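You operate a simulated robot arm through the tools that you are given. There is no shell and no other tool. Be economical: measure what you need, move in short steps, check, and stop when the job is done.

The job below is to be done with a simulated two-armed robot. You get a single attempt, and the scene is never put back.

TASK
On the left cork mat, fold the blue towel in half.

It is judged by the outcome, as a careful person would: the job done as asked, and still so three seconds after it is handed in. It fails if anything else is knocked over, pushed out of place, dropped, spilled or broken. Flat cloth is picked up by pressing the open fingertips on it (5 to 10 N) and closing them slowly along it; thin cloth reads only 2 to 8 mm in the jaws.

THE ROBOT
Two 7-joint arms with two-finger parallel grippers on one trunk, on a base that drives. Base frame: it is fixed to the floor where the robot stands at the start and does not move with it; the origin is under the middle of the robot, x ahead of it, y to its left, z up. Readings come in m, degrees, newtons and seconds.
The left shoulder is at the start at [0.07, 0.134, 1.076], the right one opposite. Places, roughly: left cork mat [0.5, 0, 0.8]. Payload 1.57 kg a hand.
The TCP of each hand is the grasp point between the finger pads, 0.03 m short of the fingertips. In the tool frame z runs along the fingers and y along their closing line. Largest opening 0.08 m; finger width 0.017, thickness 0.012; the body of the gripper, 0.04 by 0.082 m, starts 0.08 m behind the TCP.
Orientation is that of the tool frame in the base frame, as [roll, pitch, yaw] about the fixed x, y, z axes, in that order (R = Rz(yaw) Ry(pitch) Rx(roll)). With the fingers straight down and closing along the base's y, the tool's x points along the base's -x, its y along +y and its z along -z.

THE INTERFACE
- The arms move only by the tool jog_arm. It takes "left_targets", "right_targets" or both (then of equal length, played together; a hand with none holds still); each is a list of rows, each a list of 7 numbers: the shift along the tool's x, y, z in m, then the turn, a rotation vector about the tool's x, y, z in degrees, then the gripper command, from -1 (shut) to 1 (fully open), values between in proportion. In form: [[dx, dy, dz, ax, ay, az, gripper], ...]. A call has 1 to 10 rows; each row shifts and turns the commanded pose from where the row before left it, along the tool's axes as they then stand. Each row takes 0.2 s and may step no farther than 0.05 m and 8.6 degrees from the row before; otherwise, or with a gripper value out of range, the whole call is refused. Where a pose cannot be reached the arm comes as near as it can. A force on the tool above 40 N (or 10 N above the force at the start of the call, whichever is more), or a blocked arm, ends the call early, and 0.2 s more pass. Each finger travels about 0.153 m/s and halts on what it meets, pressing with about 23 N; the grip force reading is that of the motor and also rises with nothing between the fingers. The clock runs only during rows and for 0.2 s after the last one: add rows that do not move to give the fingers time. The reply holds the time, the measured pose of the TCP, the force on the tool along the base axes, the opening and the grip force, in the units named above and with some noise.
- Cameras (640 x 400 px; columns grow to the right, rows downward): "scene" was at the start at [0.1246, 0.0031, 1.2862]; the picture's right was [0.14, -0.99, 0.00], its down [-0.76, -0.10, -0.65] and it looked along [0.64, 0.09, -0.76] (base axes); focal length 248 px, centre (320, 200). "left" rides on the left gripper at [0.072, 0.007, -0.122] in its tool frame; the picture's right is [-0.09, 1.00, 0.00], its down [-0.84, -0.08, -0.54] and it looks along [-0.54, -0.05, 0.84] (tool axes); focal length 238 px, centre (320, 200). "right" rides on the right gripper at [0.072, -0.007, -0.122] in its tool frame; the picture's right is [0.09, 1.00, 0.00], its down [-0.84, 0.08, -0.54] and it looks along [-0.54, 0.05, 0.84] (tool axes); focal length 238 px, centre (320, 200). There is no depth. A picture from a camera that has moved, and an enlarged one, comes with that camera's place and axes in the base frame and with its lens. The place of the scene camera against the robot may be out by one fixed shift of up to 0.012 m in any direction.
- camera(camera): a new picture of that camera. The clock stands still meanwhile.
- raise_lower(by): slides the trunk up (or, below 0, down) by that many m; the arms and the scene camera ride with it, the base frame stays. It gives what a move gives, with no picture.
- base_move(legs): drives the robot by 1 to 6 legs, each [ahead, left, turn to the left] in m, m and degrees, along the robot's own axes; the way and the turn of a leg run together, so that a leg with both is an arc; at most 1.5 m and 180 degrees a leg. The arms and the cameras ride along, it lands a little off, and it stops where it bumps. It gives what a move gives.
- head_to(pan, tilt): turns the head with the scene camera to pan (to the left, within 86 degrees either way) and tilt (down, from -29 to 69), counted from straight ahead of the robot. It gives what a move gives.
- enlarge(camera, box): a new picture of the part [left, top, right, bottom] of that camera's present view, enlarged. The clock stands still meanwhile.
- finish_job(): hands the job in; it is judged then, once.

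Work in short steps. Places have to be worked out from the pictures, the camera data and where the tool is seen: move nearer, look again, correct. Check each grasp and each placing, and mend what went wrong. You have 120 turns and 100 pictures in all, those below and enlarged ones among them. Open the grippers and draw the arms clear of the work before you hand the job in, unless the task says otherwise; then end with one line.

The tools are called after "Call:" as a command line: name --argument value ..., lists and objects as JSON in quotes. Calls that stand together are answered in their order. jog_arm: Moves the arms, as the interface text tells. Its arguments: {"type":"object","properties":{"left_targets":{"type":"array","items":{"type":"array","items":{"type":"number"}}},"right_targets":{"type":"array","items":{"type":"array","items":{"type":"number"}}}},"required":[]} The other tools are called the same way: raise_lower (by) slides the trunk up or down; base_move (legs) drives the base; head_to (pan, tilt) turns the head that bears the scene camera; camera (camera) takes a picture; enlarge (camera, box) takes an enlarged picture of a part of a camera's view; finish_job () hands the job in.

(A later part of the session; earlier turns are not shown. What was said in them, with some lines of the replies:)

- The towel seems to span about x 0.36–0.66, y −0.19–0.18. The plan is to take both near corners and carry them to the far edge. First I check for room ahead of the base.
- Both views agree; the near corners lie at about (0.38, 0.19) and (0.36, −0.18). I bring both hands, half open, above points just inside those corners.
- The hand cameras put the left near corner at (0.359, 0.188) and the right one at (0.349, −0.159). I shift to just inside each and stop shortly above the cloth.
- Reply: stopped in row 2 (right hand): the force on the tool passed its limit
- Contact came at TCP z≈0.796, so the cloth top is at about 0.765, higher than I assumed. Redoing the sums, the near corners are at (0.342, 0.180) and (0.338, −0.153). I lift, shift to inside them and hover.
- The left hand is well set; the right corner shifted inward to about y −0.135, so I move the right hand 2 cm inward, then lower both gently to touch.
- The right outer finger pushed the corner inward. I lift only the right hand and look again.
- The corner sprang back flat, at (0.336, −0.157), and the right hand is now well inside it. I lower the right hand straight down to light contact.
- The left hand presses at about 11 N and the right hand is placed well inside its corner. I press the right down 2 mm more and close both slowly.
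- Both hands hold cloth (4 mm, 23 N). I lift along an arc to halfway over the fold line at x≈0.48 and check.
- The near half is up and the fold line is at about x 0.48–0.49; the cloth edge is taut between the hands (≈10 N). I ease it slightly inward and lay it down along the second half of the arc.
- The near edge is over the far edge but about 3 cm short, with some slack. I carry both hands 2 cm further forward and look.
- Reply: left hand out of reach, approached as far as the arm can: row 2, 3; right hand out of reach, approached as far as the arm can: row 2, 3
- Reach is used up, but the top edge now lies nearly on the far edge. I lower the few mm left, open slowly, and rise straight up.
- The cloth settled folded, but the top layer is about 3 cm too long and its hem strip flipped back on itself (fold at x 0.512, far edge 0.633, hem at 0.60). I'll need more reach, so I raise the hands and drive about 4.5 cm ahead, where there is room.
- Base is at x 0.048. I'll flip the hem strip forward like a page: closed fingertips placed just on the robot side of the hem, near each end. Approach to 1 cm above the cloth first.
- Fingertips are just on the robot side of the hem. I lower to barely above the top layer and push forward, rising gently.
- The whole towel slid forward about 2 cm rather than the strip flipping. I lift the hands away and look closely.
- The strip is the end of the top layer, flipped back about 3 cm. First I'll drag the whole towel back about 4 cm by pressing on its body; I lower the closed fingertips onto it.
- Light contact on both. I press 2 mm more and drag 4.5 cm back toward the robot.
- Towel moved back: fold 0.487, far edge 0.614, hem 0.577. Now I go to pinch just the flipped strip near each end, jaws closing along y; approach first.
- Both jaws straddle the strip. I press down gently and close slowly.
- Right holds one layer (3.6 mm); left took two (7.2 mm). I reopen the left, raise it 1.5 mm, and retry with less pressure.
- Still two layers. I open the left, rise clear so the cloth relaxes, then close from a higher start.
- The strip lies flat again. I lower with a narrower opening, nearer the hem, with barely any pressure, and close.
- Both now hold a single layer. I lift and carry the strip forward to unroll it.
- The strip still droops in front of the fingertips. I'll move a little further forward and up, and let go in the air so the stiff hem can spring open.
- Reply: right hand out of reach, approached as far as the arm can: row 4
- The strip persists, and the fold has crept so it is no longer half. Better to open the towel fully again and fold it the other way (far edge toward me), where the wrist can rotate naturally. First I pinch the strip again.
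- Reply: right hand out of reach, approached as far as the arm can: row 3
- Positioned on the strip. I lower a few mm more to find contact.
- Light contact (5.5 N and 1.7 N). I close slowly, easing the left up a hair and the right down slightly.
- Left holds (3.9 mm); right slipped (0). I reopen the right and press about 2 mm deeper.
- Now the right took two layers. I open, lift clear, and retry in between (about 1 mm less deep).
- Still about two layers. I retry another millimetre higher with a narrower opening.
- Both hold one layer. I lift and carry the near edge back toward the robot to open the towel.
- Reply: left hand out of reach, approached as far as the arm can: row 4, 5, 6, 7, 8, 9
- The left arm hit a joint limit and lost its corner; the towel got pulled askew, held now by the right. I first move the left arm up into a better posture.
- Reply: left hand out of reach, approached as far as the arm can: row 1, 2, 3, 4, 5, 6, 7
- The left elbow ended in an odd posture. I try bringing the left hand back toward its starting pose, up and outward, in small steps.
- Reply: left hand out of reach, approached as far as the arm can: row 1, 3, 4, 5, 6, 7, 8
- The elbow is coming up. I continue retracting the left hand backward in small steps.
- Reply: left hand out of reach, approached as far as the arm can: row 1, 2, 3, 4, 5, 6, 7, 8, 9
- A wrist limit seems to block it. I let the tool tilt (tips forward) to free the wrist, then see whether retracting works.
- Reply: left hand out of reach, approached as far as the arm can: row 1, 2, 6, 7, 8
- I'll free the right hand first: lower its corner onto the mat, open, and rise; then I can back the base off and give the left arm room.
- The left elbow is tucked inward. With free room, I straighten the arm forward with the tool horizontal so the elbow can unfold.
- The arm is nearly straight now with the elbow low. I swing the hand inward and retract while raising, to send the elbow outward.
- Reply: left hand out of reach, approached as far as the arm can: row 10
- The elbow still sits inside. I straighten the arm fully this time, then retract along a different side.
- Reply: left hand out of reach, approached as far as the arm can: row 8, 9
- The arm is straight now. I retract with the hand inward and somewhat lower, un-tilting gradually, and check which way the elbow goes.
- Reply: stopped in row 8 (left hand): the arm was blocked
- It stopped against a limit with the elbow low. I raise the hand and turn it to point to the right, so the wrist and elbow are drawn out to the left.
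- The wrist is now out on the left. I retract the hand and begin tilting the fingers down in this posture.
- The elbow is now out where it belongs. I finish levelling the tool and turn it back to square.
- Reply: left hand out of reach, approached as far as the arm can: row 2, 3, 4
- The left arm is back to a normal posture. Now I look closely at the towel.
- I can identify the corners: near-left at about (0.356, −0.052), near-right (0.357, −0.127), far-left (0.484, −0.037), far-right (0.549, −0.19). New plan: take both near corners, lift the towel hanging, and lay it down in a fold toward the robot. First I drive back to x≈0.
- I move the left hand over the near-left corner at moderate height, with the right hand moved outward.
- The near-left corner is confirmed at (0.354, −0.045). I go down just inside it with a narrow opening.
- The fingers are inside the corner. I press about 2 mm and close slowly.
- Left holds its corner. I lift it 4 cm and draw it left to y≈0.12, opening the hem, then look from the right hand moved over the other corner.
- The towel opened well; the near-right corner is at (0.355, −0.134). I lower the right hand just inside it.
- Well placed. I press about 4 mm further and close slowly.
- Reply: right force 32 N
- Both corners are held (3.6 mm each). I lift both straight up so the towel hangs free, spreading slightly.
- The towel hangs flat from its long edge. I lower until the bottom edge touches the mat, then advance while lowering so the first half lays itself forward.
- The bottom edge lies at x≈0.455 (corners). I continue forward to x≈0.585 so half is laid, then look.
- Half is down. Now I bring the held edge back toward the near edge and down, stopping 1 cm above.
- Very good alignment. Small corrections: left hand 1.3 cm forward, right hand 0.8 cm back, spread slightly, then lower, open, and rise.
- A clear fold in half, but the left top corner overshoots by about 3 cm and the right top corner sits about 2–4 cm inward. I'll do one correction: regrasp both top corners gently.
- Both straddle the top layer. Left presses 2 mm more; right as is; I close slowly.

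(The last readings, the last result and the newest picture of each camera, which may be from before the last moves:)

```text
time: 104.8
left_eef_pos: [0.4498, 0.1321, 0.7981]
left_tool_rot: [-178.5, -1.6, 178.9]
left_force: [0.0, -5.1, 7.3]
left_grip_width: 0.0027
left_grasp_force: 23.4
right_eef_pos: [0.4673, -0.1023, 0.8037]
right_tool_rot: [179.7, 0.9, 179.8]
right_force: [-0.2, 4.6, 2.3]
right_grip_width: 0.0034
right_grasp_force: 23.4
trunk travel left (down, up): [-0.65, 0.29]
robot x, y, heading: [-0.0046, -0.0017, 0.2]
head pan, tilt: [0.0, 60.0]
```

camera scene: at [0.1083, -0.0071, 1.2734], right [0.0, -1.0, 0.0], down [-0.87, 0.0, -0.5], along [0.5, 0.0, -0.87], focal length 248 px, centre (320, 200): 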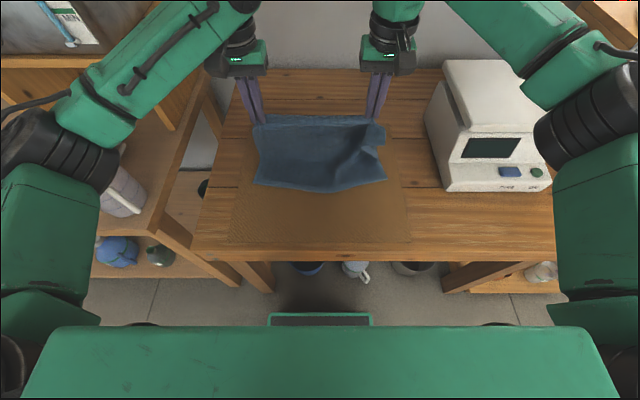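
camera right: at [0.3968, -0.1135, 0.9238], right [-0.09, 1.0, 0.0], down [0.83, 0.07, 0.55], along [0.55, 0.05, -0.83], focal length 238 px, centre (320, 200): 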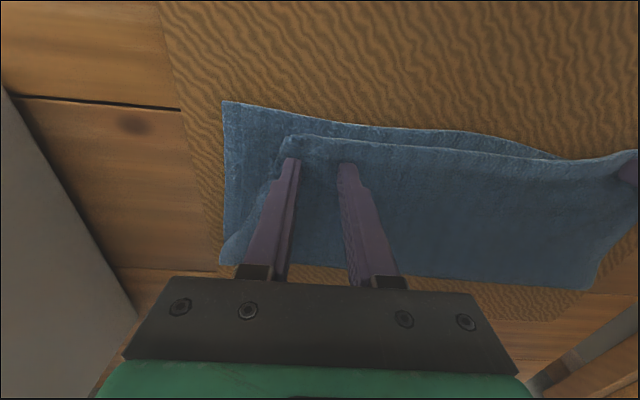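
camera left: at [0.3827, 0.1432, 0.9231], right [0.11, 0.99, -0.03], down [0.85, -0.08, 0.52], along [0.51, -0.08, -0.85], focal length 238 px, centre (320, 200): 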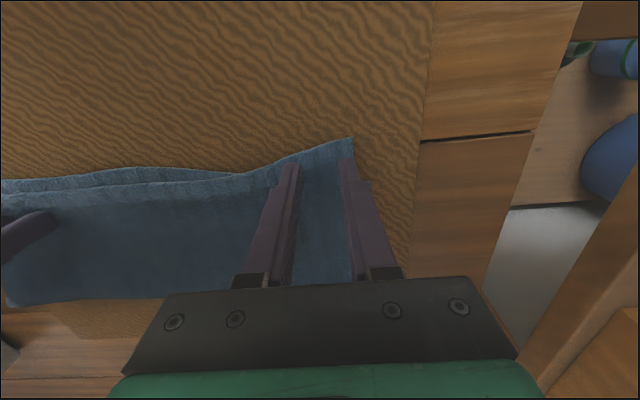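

Both hold one layer. I lift 4 cm, moving left forward 2.8 cm and right back 1.5 cm with a slight shift right, and look at the right corner for a tuck.

Call:
jog_arm --left_targets '[[0, 0, -0.02, 0, 0, 0, -1], [-0.01, 0, -0.02, 0, 0, 0, -1], [-0.009, -0.004, 0, 0, 0, 0, -1], [-0.009, -0.004, 0, 0, 0, 0, -1], [0, 0, 0, 0, 0, 0, -1]]' --right_targets '[[0, 0, -0.02, 0, 0, 0, -1], [0.005, 0, -0.02, 0, 0, 0, -1], [0.005, -0.005, 0, 0, 0, 0, -1], [0.005, -0.005, 0, 0, 0, 0, -1], [0, 0, 0, 0, 0, 0, -1]]'

Call:
camera --camera "right"

Call:
enlarge --camera "scene" --box '[230, 90, 410, 210]'

```text
time: 106.0
left_eef_pos: [0.4808, 0.1245, 0.8375]
left_tool_rot: [-178.5, -1.7, 178.9]
left_force: [-2.1, -9.1, -0.2]
left_grip_width: 0.002
left_grasp_force: 22.8
right_eef_pos: [0.4544, -0.1124, 0.8421]
right_tool_rot: [179.6, 0.8, 179.8]
right_force: [2.9, 10.2, -0.7]
right_grip_width: 0.0041
right_grasp_force: 23.0
trunk travel left (down, up): [-0.65, 0.29]
robot x, y, heading: [-0.0071, -0.0004, 0.2]
head pan, tilt: [0.0, 60.0]
```

```text
10 pictures are left
camera right: at [0.3811, -0.1208, 0.9628], right [-0.09, 1.0, 0.0], down [0.83, 0.07, 0.55], along [0.55, 0.05, -0.83], focal length 238 px, centre (320, 200)
```

right: 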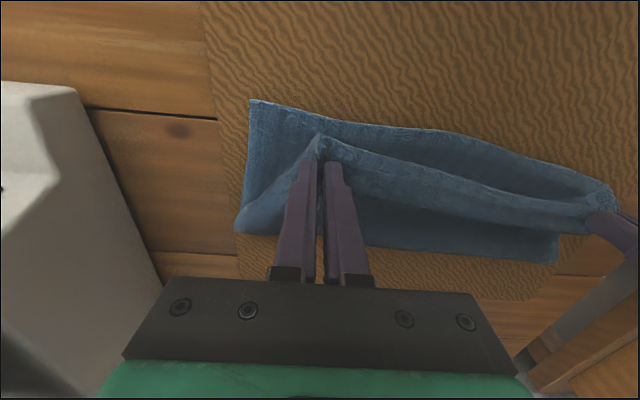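

```text
3.33 times, centred on (320, 150) of scene
camera zoom: at [0.1092, -0.0067, 1.2733], right [0.0, -1.0, 0.0], down [-0.87, 0.0, -0.5], along [0.5, 0.0, -0.87], focal length 825 px, centre (320, 367)
```

zoom: 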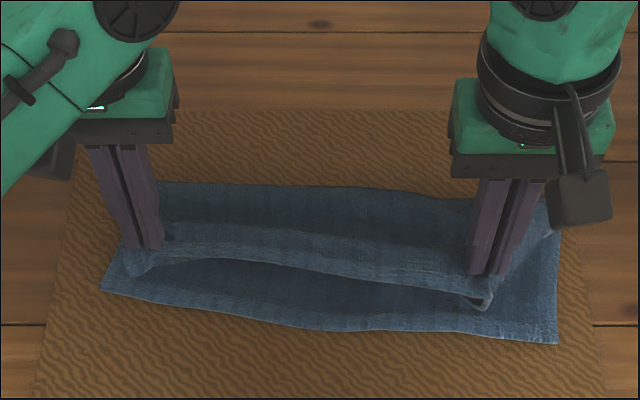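

The hem is taut with no tuck, just shifted. I slacken slightly, lower and release the left first; the right then draws its corner outward 2.5 cm before laying it down.

Call:
jog_arm --left_targets '[[0, -0.003, 0.015, 0, 0, 0, -1], [0, 0, 0.015, 0, 0, 0, -1], [0, 0, 0.005, 0, 0, 0, -1], [0, 0, 0, 0, 0, 0, -0.7], [0, 0, 0, 0, 0, 0, -0.5], [0, 0, -0.015, 0, 0, 0, -0.5], [0, 0, -0.03, 0, 0, 0, -0.5], [0, 0, -0.03, 0, 0, 0, -0.5], [0, 0, 0, 0, 0, 0, -0.5]]' --right_targets '[[0, 0.003, 0.01, 0, 0, 0, -1], [0, 0, 0.005, 0, 0, 0, -1], [0, 0, 0, 0, 0, 0, -1], [0, 0, 0, 0, 0, 0, -1], [0, 0, 0, 0, 0, 0, -1], [0, 0, 0, 0, 0, 0, -1], [0, -0.01, 0, 0, 0, 0, -1], [0, -0.01, 0, 0, 0, 0, -1], [0, -0.008, 0.005, 0, 0, 0, -1]]'

Call:
camera --camera "right"

Call:
camera --camera "left"

```text
time: 108.0
left_eef_pos: [0.4824, 0.1219, 0.8773]
left_tool_rot: [-178.6, -1.8, 178.9]
left_force: [-0.4, 0.0, 0.0]
left_grip_width: 0.0201
left_grasp_force: 0.1
right_eef_pos: [0.4543, -0.1375, 0.8222]
right_tool_rot: [179.7, 0.8, 179.8]
right_force: [-0.6, 1.1, -0.3]
right_grip_width: 0.0034
right_grasp_force: 22.9
trunk travel left (down, up): [-0.65, 0.29]
robot x, y, heading: [-0.0032, -0.002, -0.0]
head pan, tilt: [0.0, 60.0]
```

```text
8 pictures are left
camera right: at [0.3815, -0.1463, 0.9426], right [-0.09, 1.0, 0.0], down [0.83, 0.07, 0.55], along [0.55, 0.05, -0.83], focal length 238 px, centre (320, 200)
```

right: 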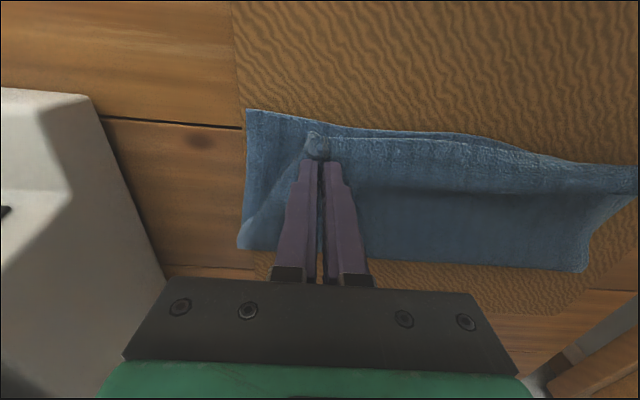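

```text
7 pictures are left
camera left: at [0.4139, 0.1334, 1.0], right [0.11, 0.99, -0.03], down [0.85, -0.08, 0.52], along [0.51, -0.08, -0.86], focal length 238 px, centre (320, 200)
```

left: 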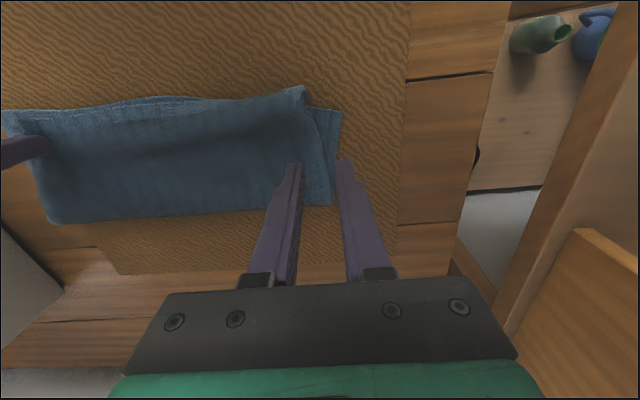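

I lower and release the right corner, raise the hand, then inspect the whole.

Call:
jog_arm --right_targets '[[0, 0, 0.01, 0, 0, 0, -1], [0, 0, 0.007, 0, 0, 0, -1], [0, 0, 0, 0, 0, 0, -0.7], [0, 0, 0, 0, 0, 0, -0.4], [0, 0, 0, 0, 0, 0, -0.4], [0, 0, -0.02, 0, 0, 0, -0.4], [0, 0, -0.04, 0, 0, 0, -0.4], [0, -0.03, -0.03, 0, 0, 0, -0.4], [0, -0.03, -0.02, 0, 0, 0, -0.4]]' --left_targets '[[0, 0, 0, 0, 0, 0, -0.4], [0, 0, 0, 0, 0, 0, -0.4], [0, 0, 0, 0, 0, 0, -0.4], [0, 0, 0, 0, 0, 0, -0.4], [0, 0, 0, 0, 0, 0, -0.4], [0, 0, 0, 0, 0, 0, -0.4], [0, 0, 0, 0, 0, 0, -0.4], [0, 0.03, -0.03, 0, 0, 0, -0.4], [0, 0.03, -0.02, 0, 0, 0, -0.4]]'

Call:
enlarge --camera "scene" --box '[230, 90, 410, 210]'

```text
time: 110.0
left_eef_pos: [0.4834, 0.1846, 0.9254]
left_tool_rot: [-178.8, -1.8, 178.9]
left_force: [0.2, -0.6, 0.4]
left_grip_width: 0.0242
left_grasp_force: 0.0
right_eef_pos: [0.4503, -0.1976, 0.9168]
right_tool_rot: [179.9, 0.9, 179.8]
right_force: [-0.2, -0.5, -0.1]
right_grip_width: 0.0239
right_grasp_force: 0.0
trunk travel left (down, up): [-0.65, 0.29]
robot x, y, heading: [-0.0064, 0.0007, 0.1]
head pan, tilt: [0.0, 60.0]
```

```text
3.33 times, centred on (320, 150) of scene
camera zoom: at [0.1082, -0.0071, 1.2733], right [0.0, -1.0, 0.0], down [-0.87, 0.0, -0.5], along [0.5, 0.0, -0.87], focal length 825 px, centre (320, 367)
```

zoom: 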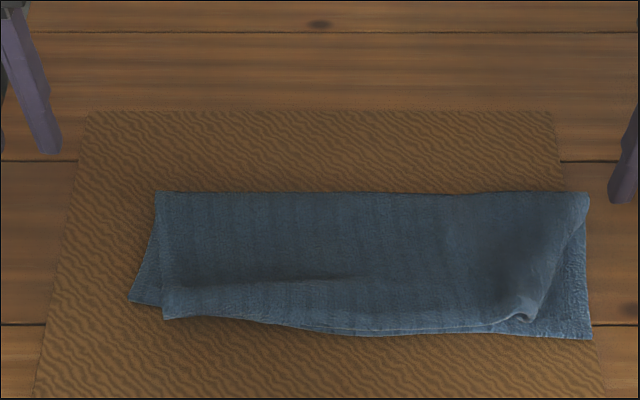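

Now it's nearly square; the right top corner has a small curl leaving a triangle uncovered. I'll pinch the top layer further in (leaving the corner free), lift so the curl unrolls, and lay it outward.

Call:
jog_arm --right_targets '[[-0.006, 0.022, 0.01, 0, 0, 0, -0.3], [-0.006, 0.023, 0.025, 0, 0, 0, -0.3], [-0.006, 0.023, 0.025, 0, 0, 0, -0.3], [-0.006, 0.022, 0.025, 0, 0, 0, -0.3], [0, 0, 0.025, 0, 0, 0, -0.3], [0, 0, 0.004, 0, 0, 0, -0.3], [0, 0, 0, 0, 0, 0, -0.3]]'

Call:
camera --camera "right"

```text
time: 111.6
left_eef_pos: [0.4838, 0.1853, 0.9247]
left_tool_rot: [-178.7, -1.8, 178.9]
left_force: [0.1, 0.3, 0.7]
left_grip_width: 0.024
left_grasp_force: 0.0
right_eef_pos: [0.4783, -0.1072, 0.8029]
right_tool_rot: [179.7, 0.9, 179.8]
right_force: [0.9, 0.4, 4.1]
right_grip_width: 0.0278
right_grasp_force: 0.1
trunk travel left (down, up): [-0.65, 0.29]
robot x, y, heading: [-0.0025, -0.0033, 0.0]
head pan, tilt: [0.0, 60.0]
```

```text
5 pictures are left
camera right: at [0.4051, -0.1158, 0.9228], right [-0.09, 1.0, 0.0], down [0.83, 0.07, 0.55], along [0.55, 0.05, -0.83], focal length 238 px, centre (320, 200)
```

right: 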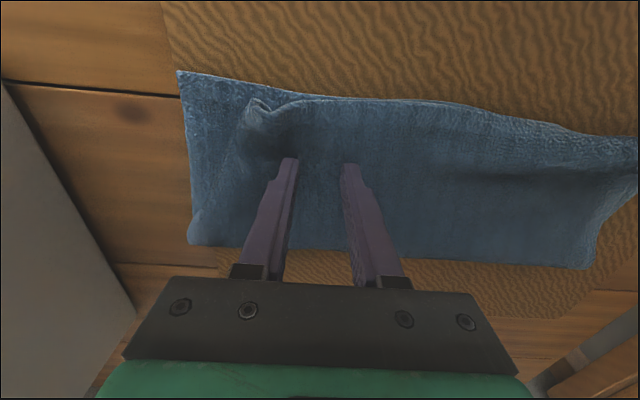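

Contact is 4 N in the right place. I close slowly.

Call:
jog_arm --right_targets '[[0, 0, 0, 0, 0, 0, -0.4], [0, 0, 0, 0, 0, 0, -0.5], [0, 0, 0, 0, 0, 0, -0.6], [0, 0, 0, 0, 0, 0, -0.7], [0, 0, 0, 0, 0, 0, -0.85], [0, 0, 0, 0, 0, 0, -1], [0, 0, 0, 0, 0, 0, -1]]'

```text
time: 113.2
left_eef_pos: [0.4843, 0.1831, 0.9253]
left_tool_rot: [-178.6, -1.8, 179.0]
left_force: [-0.5, -0.2, 0.1]
left_grip_width: 0.0239
left_grasp_force: 0.0
right_eef_pos: [0.4774, -0.1093, 0.8009]
right_tool_rot: [179.9, 0.8, 179.8]
right_force: [-0.5, -0.4, 2.1]
right_grip_width: 0.0037
right_grasp_force: 23.2
trunk travel left (down, up): [-0.65, 0.29]
robot x, y, heading: [-0.0065, 0.002, 0.0]
head pan, tilt: [0.0, 60.0]
```

One layer held. I lift 6 cm, give a small shake, move 2.5 cm outward, and lay it down again.

Call:
jog_arm --right_targets '[[0, 0, -0.03, 0, 0, 0, -1], [0, 0, -0.03, 0, 0, 0, -1], [0, -0.02, -0.01, 0, 0, 0, -1], [0, 0.02, 0.02, 0, 0, 0, -1], [0, -0.02, -0.02, 0, 0, 0, -1], [0, 0, 0, 0, 0, 0, -1], [0, 0, 0, 0, 0, 0, -1]]'

Call:
enlarge --camera "scene" --box '[230, 90, 410, 210]'

```text
time: 114.8
left_eef_pos: [0.4847, 0.1845, 0.9252]
left_tool_rot: [-178.7, -1.7, 179.1]
left_force: [-0.2, -0.8, -0.2]
left_grip_width: 0.024
left_grasp_force: 0.0
right_eef_pos: [0.4777, -0.1285, 0.8711]
right_tool_rot: [179.8, 0.9, 179.8]
right_force: [0.0, 0.2, -0.7]
right_grip_width: 0.0037
right_grasp_force: 22.6
trunk travel left (down, up): [-0.65, 0.29]
robot x, y, heading: [-0.004, -0.0002, -0.0]
head pan, tilt: [0.0, 60.0]
```

```text
3.33 times, centred on (320, 150) of scene
camera zoom: at [0.1093, -0.007, 1.2733], right [0.0, -1.0, 0.0], down [-0.87, 0.0, -0.5], along [0.5, 0.0, -0.87], focal length 825 px, centre (320, 367)
```

zoom: 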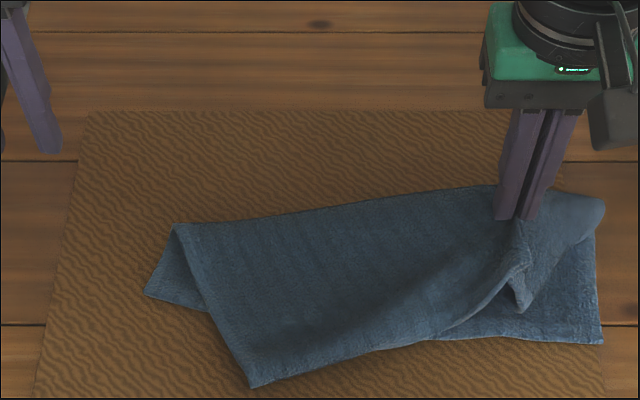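

The curl unrolled, though the layer swung on the left. I lay the right corner: out first, let it touch, then draw in slightly while lowering so the corner trails outward, and release.

Call:
jog_arm --right_targets '[[0.012, -0.016, 0.01, 0, 0, 0, -1], [0.01, -0.016, 0.015, 0, 0, 0, -1], [0, 0, 0.01, 0, 0, 0, -1], [-0.005, 0.007, 0.012, 0, 0, 0, -1], [-0.005, 0.007, 0.012, 0, 0, 0, -1], [-0.005, 0.006, 0.008, 0, 0, 0, -1], [0, 0, 0, 0, 0, 0, -0.7], [0, 0, 0, 0, 0, 0, -0.4], [0, 0, -0.03, 0, 0, 0, -0.4], [0, -0.02, -0.04, 0, 0, 0, -0.4]]'

Call:
enlarge --camera "scene" --box '[230, 90, 410, 210]'

```text
time: 117.0
left_eef_pos: [0.4831, 0.1838, 0.925]
left_tool_rot: [-178.7, -1.6, 178.9]
left_force: [0.5, 0.0, -0.2]
left_grip_width: 0.0238
left_grasp_force: 0.1
right_eef_pos: [0.4689, -0.1618, 0.8765]
right_tool_rot: [179.7, 0.9, 179.8]
right_force: [-0.5, -0.2, -1.0]
right_grip_width: 0.0241
right_grasp_force: 0.0
trunk travel left (down, up): [-0.65, 0.29]
robot x, y, heading: [-0.0039, -0.0008, 0.1]
head pan, tilt: [0.0, 60.0]
```

```text
3.33 times, centred on (320, 150) of scene
camera zoom: at [0.1082, -0.0079, 1.2733], right [0.0, -1.0, 0.0], down [-0.87, 0.0, -0.5], along [0.5, 0.0, -0.87], focal length 825 px, centre (320, 367)
```

zoom: 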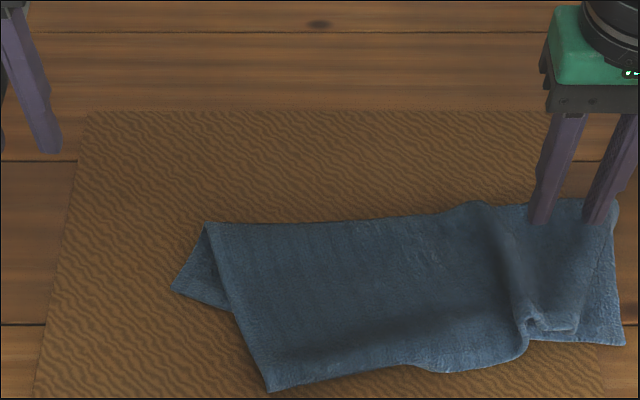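

The top-left corner is at about (0.382, 0.026), overhanging. I pinch it on the bare-mat overhang with the left hand; go down to contact.

Call:
jog_arm --left_targets '[[0.0125, -0.03, 0.01, 0, 0, 0, -0.35], [0.0125, -0.03, 0.01, 0, 0, 0, -0.35], [0.0125, -0.03, 0.01, 0, 0, 0, -0.35], [0.0125, -0.03, 0.01, 0, 0, 0, -0.35], [0.0125, -0.03, 0.01, 0, 0, 0, -0.35], [0.0125, -0.028, 0.01, 0, 0, 0, -0.35], [0, 0, 0.03, 0, 0, 0, -0.35], [0, 0, 0.025, 0, 0, 0, -0.35], [0, 0, 0.0105, 0, 0, 0, -0.35], [0, 0, 0, 0, 0, 0, -0.35]]'

```text
time: 119.2
left_eef_pos: [0.4007, 0.0046, 0.8058]
left_tool_rot: [-178.7, -1.8, 179.0]
left_force: [0.5, 0.1, 0.1]
left_grip_width: 0.0259
left_grasp_force: 0.1
right_eef_pos: [0.4699, -0.1603, 0.8763]
right_tool_rot: [179.8, 0.8, 179.8]
right_force: [0.4, -0.3, 0.1]
right_grip_width: 0.0239
right_grasp_force: 0.1
trunk travel left (down, up): [-0.65, 0.29]
robot x, y, heading: [-0.0064, -0.0032, 0.3]
head pan, tilt: [0.0, 60.0]
```

Slightly high still; I lower 9 mm more (a touch forward) and close slowly.

Call:
jog_arm --left_targets '[[-0.005, 0, 0.005, 0, 0, 0, -0.35], [0, 0, 0.004, 0, 0, 0, -0.35], [0, 0, 0.0015, 0, 0, 0, -0.35], [0, 0, 0, 0, 0, 0, -0.45], [0, 0, 0, 0, 0, 0, -0.55], [0, 0, 0, 0, 0, 0, -0.65], [0, 0, 0, 0, 0, 0, -0.75], [0, 0, 0, 0, 0, 0, -0.87], [0, 0, 0, 0, 0, 0, -1], [0, 0, 0, 0, 0, 0, -1]]'

```text
time: 121.4
left_eef_pos: [0.4039, 0.0049, 0.7989]
left_tool_rot: [-178.6, -1.4, 179.0]
left_force: [4.6, 1.9, 37.8]
left_grip_width: 0.0055
left_grasp_force: 22.4
right_eef_pos: [0.4671, -0.1611, 0.8765]
right_tool_rot: [179.8, 1.1, 179.8]
right_force: [0.1, 0.1, -0.3]
right_grip_width: 0.0242
right_grasp_force: 0.0
trunk travel left (down, up): [-0.65, 0.29]
robot x, y, heading: [-0.0055, -0.0002, 0.1]
head pan, tilt: [0.0, 60.0]
```

Held. I lift 3 cm and carry it forward and to the left to about (0.477, 0.10), watching the tension.

Call:
jog_arm --left_targets '[[0, 0, -0.015, 0, 0, 0, -1], [0, 0, -0.015, 0, 0, 0, -1], [-0.013, 0.016, 0, 0, 0, 0, -1], [-0.013, 0.016, 0, 0, 0, 0, -1], [-0.013, 0.016, 0, 0, 0, 0, -1], [-0.013, 0.016, 0, 0, 0, 0, -1], [-0.011, 0.016, 0, 0, 0, 0, -1], [-0.01, 0.014, 0, 0, 0, 0, -1], [0, 0, 0, 0, 0, 0, -1]]'

Call:
enlarge --camera "scene" --box '[230, 90, 410, 210]'

```text
time: 123.4
left_eef_pos: [0.4826, 0.099, 0.8221]
left_tool_rot: [-178.7, -1.7, 178.9]
left_force: [-0.5, -0.4, -0.4]
left_grip_width: 0.0041
left_grasp_force: 22.9
right_eef_pos: [0.4699, -0.1611, 0.8757]
right_tool_rot: [179.8, 0.8, 179.8]
right_force: [0.2, -0.3, 0.3]
right_grip_width: 0.024
right_grasp_force: 0.1
trunk travel left (down, up): [-0.65, 0.29]
robot x, y, heading: [-0.0051, 0.0003, -0.1]
head pan, tilt: [0.0, 60.0]
```

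```text
3.33 times, centred on (320, 150) of scene
camera zoom: at [0.109, -0.0074, 1.2733], right [0.0, -1.0, 0.0], down [-0.87, 0.0, -0.5], along [0.5, 0.0, -0.87], focal length 825 px, centre (320, 367)
```

zoom: 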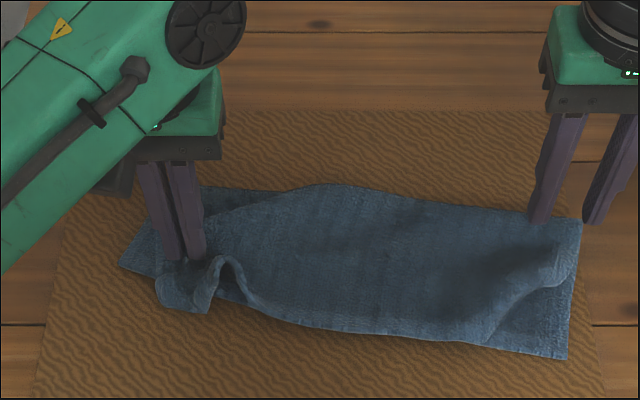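

The whole towel is back on the mat. The left corner needs about 3.5 cm more forward and 4 cm more left to meet the bottom corner; I move it, lower, release and rise.

Call:
jog_arm --left_targets '[[-0.012, 0.015, -0.005, 0, 0, 0, -1], [-0.01, 0.015, 0, 0, 0, 0, -1], [-0.008, 0.012, 0, 0, 0, 0, -1], [0, 0, 0.012, 0, 0, 0, -1], [0, 0, 0.01, 0, 0, 0, -1], [0, 0, 0, 0, 0, 0, -0.7], [0, 0, 0, 0, 0, 0, -0.4], [0, 0, -0.03, 0, 0, 0, -0.4], [0, 0, -0.04, 0, 0, 0, -0.4], [0, 0.04, -0.03, 0, 0, 0, -0.4]]' --right_targets '[[0, 0, 0, 0, 0, 0, -0.4], [0, 0, 0, 0, 0, 0, -0.4], [0, 0, 0, 0, 0, 0, -0.4], [0, 0, 0, 0, 0, 0, -0.4], [0, 0, 0, 0, 0, 0, -0.4], [0, 0, 0, 0, 0, 0, -0.4], [0, 0, 0, 0, 0, 0, -0.4], [0.015, 0.02, 0, 0, 0, 0, -0.4], [0.01, 0.02, -0.01, 0, 0, 0, -0.4], [0, 0, -0.01, 0, 0, 0, -0.4]]'

Call:
camera --camera "right"

```text
time: 125.6
left_eef_pos: [0.5153, 0.1836, 0.902]
left_tool_rot: [-178.5, -1.8, 179.0]
left_force: [0.3, 0.4, 0.2]
left_grip_width: 0.0237
left_grasp_force: 0.0
right_eef_pos: [0.4437, -0.1189, 0.8954]
right_tool_rot: [179.9, 0.8, 179.8]
right_force: [0.4, -0.2, 0.5]
right_grip_width: 0.0238
right_grasp_force: 0.0
trunk travel left (down, up): [-0.65, 0.29]
robot x, y, heading: [-0.004, -0.0011, 0.4]
head pan, tilt: [0.0, 60.0]
```

```text
1 pictures are left
camera right: at [0.3722, -0.1266, 1.0157], right [-0.09, 1.0, 0.0], down [0.83, 0.07, 0.55], along [0.55, 0.05, -0.83], focal length 238 px, centre (320, 200)
```

right: 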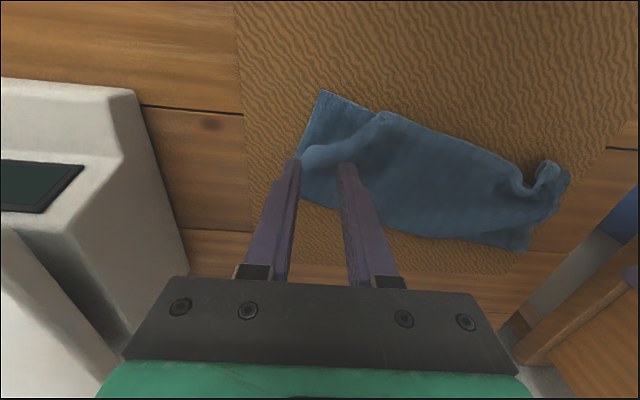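

The right top corner is at about (0.427, −0.055) and should be at (0.41, −0.121). I pinch it gently just inside the corner.

Call:
jog_arm --right_targets '[[-0.002, 0.023, 0.005, 0, 0, 0, -0.3], [-0.002, 0.022, 0.01, 0, 0, 0, -0.3], [0, 0.022, 0.015, 0, 0, 0, -0.3], [0, 0, 0.03, 0, 0, 0, -0.3], [0, 0, 0.026, 0, 0, 0, -0.3], [0, 0, 0.005, 0, 0, 0, -0.3], [0, 0, 0, 0, 0, 0, -0.3]]'

```text
time: 127.2
left_eef_pos: [0.5168, 0.1813, 0.9036]
left_tool_rot: [-178.7, -1.9, 178.8]
left_force: [-0.3, 0.3, 0.1]
left_grip_width: 0.0241
left_grasp_force: 0.0
right_eef_pos: [0.4506, -0.0529, 0.804]
right_tool_rot: [179.8, 0.8, 179.9]
right_force: [0.1, -0.5, 2.5]
right_grip_width: 0.0282
right_grasp_force: 0.2
trunk travel left (down, up): [-0.65, 0.29]
robot x, y, heading: [-0.0082, 0.0043, 0.1]
head pan, tilt: [0.0, 60.0]
```

Light contact, 2.5 N. I close slowly here.

Call:
jog_arm --right_targets '[[0, 0, 0.0005, 0, 0, 0, -0.4], [0, 0, 0, 0, 0, 0, -0.5], [0, 0, 0, 0, 0, 0, -0.6], [0, 0, 0, 0, 0, 0, -0.7], [0, 0, 0, 0, 0, 0, -0.85], [0, 0, 0, 0, 0, 0, -1], [0, 0, 0, 0, 0, 0, -1]]'

```text
time: 128.8
left_eef_pos: [0.5161, 0.182, 0.9006]
left_tool_rot: [-178.7, -1.7, 178.8]
left_force: [0.9, 0.3, 0.9]
left_grip_width: 0.0239
left_grasp_force: 0.0
right_eef_pos: [0.4516, -0.0539, 0.8032]
right_tool_rot: [179.8, 0.7, 179.8]
right_force: [0.0, -0.6, 1.9]
right_grip_width: 0.0035
right_grasp_force: 22.5
trunk travel left (down, up): [-0.65, 0.29]
robot x, y, heading: [-0.0063, -0.0005, 0.2]
head pan, tilt: [0.0, 60.0]
```

One layer held. I anchor the left end by pressing closed left fingertips near its corner, so the right can stretch the hem without dragging the towel.

Call:
jog_arm --left_targets '[[0.013, -0.025, 0.015, 0, 0, 0, -1], [0.013, -0.025, 0.02, 0, 0, 0, -1], [0, 0, 0.03, 0, 0, 0, -1], [0, 0, 0.025, 0, 0, 0, -1], [0, 0, 0.007, 0, 0, 0, -1], [0, 0, 0.002, 0, 0, 0, -1], [0, 0, 0, 0, 0, 0, -1]]' --right_targets '[[0, 0, 0, 0, 0, 0, -1], [0, 0, 0, 0, 0, 0, -1], [0, 0, 0, 0, 0, 0, -1], [0, 0, 0, 0, 0, 0, -1], [0, 0, -0.005, 0, 0, 0, -1], [0, 0, -0.01, 0, 0, 0, -1], [0, 0, -0.01, 0, 0, 0, -1]]'

```text
time: 130.4
left_eef_pos: [0.4862, 0.1305, 0.8041]
left_tool_rot: [-178.7, -1.8, 179.0]
left_force: [-0.1, 0.7, 0.2]
left_grip_width: 0.0
left_grasp_force: 20.7
right_eef_pos: [0.45, -0.0529, 0.8286]
right_tool_rot: [179.8, 0.7, 179.8]
right_force: [0.8, 0.7, 0.3]
right_grip_width: 0.0035
right_grasp_force: 22.8
trunk travel left (down, up): [-0.65, 0.29]
robot x, y, heading: [-0.0068, -0.0015, 0.2]
head pan, tilt: [0.0, 60.0]
```

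Left is not touching yet; I lower it 6 mm to press, then draw the right corner outward 6.5 cm and slightly back.

Call:
jog_arm --left_targets '[[0, 0, 0.003, 0, 0, 0, -1], [0, 0, 0.003, 0, 0, 0, -1], [0, 0, 0.0, 0, 0, 0, -1], [0, 0, 0, 0, 0, 0, -1], [0, 0, 0, 0, 0, 0, -1], [0, 0, 0, 0, 0, 0, -1], [0, 0, 0, 0, 0, 0, -1], [0, 0, 0, 0, 0, 0, -1]]' --right_targets '[[0, 0, 0, 0, 0, 0, -1], [0, 0, 0, 0, 0, 0, -1], [0.003, -0.013, 0, 0, 0, 0, -1], [0.004, -0.013, 0, 0, 0, 0, -1], [0.004, -0.013, 0, 0, 0, 0, -1], [0.004, -0.013, 0, 0, 0, 0, -1], [0.002, -0.012, 0, 0, 0, 0, -1], [0, 0, 0, 0, 0, 0, -1]]'

```text
time: 132.2
left_eef_pos: [0.4853, 0.1297, 0.798]
left_tool_rot: [-178.8, -1.7, 179.1]
left_force: [-1.0, -2.3, 4.4]
left_grip_width: 0.0001
left_grasp_force: 21.2
right_eef_pos: [0.4317, -0.117, 0.8292]
right_tool_rot: [179.8, 0.8, 179.8]
right_force: [0.2, 4.1, -1.1]
right_grip_width: 0.0036
right_grasp_force: 23.3
trunk travel left (down, up): [-0.65, 0.29]
robot x, y, heading: [-0.0054, 0.0002, 0.1]
head pan, tilt: [0.0, 60.0]
```

The hem is now just taut (4 N). I lower and release the right, then lift both hands clear and take the last picture.

Call:
jog_arm --right_targets '[[0, 0.002, 0.012, 0, 0, 0, -1], [0, 0, 0.012, 0, 0, 0, -1], [0, 0, 0.002, 0, 0, 0, -1], [0, 0, 0, 0, 0, 0, -0.7], [0, 0, 0, 0, 0, 0, -0.4], [0, 0, -0.03, 0, 0, 0, -0.4], [0, 0, -0.04, 0, 0, 0, -0.4], [0, -0.03, -0.03, 0, 0, 0, -0.4], [0, -0.04, -0.02, 0, 0, 0, -0.4], [0, -0.02, 0, 0, 0, 0, -0.4]]' --left_targets '[[0, 0, 0, 0, 0, 0, -1], [0, 0, 0, 0, 0, 0, -1], [0, 0, 0, 0, 0, 0, -1], [0, 0, 0, 0, 0, 0, -1], [0, 0, 0, 0, 0, 0, -1], [0, 0, -0.03, 0, 0, 0, -1], [0, 0, -0.04, 0, 0, 0, -1], [0, 0.03, -0.03, 0, 0, 0, -1], [0, 0.04, -0.02, 0, 0, 0, -1], [0, 0.02, 0, 0, 0, 0, -1]]'

Call:
enlarge --camera "scene" --box '[230, 90, 410, 210]'

```text
time: 134.4
left_eef_pos: [0.4925, 0.2213, 0.9161]
left_tool_rot: [-178.7, -1.9, 178.9]
left_force: [-0.5, 0.0, 0.4]
left_grip_width: 0.0001
left_grasp_force: 21.8
right_eef_pos: [0.4315, -0.2053, 0.9218]
right_tool_rot: [179.8, 0.8, 179.8]
right_force: [0.2, 0.0, 0.6]
right_grip_width: 0.0239
right_grasp_force: 0.1
trunk travel left (down, up): [-0.65, 0.29]
robot x, y, heading: [-0.0031, -0.0004, -0.2]
head pan, tilt: [0.0, 60.0]
```

```text
3.33 times, centred on (320, 150) of scene
camera zoom: at [0.1093, -0.007, 1.2733], right [0.0, -1.0, 0.0], down [-0.87, 0.0, -0.5], along [0.5, 0.0, -0.87], focal length 825 px, centre (320, 367)
```

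zoom: 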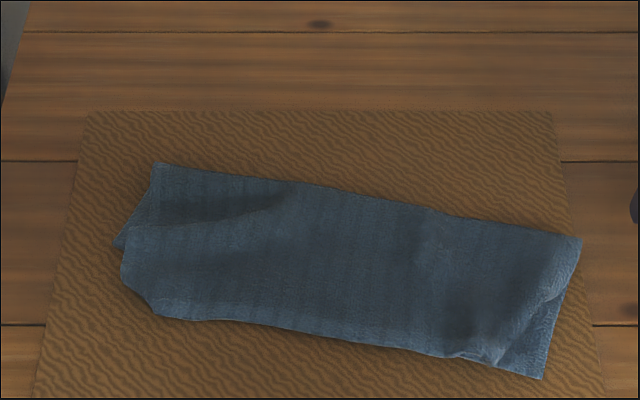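

The towel now lies folded in half on the mat with edges closely matched. I open the grippers and draw both arms up and back.

Call:
jog_arm --left_targets '[[0, 0.0, -0.03, 0, 0, 0, 1], [0.02, 0, -0.03, 0, 0, 0, 1], [0.03, 0, -0.02, 0, 0, 0, 1], [0.03, 0, 0, 0, 0, 0, 1]]' --right_targets '[[0, 0, -0.03, 0, 0, 0, 1], [0.02, 0, -0.03, 0, 0, 0, 1], [0.03, 0, -0.02, 0, 0, 0, 1], [0.03, 0, 0, 0, 0, 0, 1]]'

```text
time: 135.4
left_eef_pos: [0.4122, 0.2258, 0.9992]
left_tool_rot: [-178.7, -1.8, 179.0]
left_force: [-0.4, -0.7, 0.7]
left_grip_width: 0.0797
left_grasp_force: 0.0
right_eef_pos: [0.3469, -0.2062, 1.0018]
right_tool_rot: [179.9, 1.0, 179.8]
right_force: [-1.0, 0.1, 0.1]
right_grip_width: 0.0802
right_grasp_force: 0.1
trunk travel left (down, up): [-0.65, 0.29]
robot x, y, heading: [-0.0054, 0.0004, 0.1]
head pan, tilt: [0.0, 60.0]
```

Arms are clear with the grippers open; I hand the job in.

Call:
finish_job

```text
The job is handed in.
```

The blue towel is folded in half on the left cork mat and handed in; it lies slightly skewed, with a small strip of the lower layer showing at two corners and its far-right corner right at the mat's edge.
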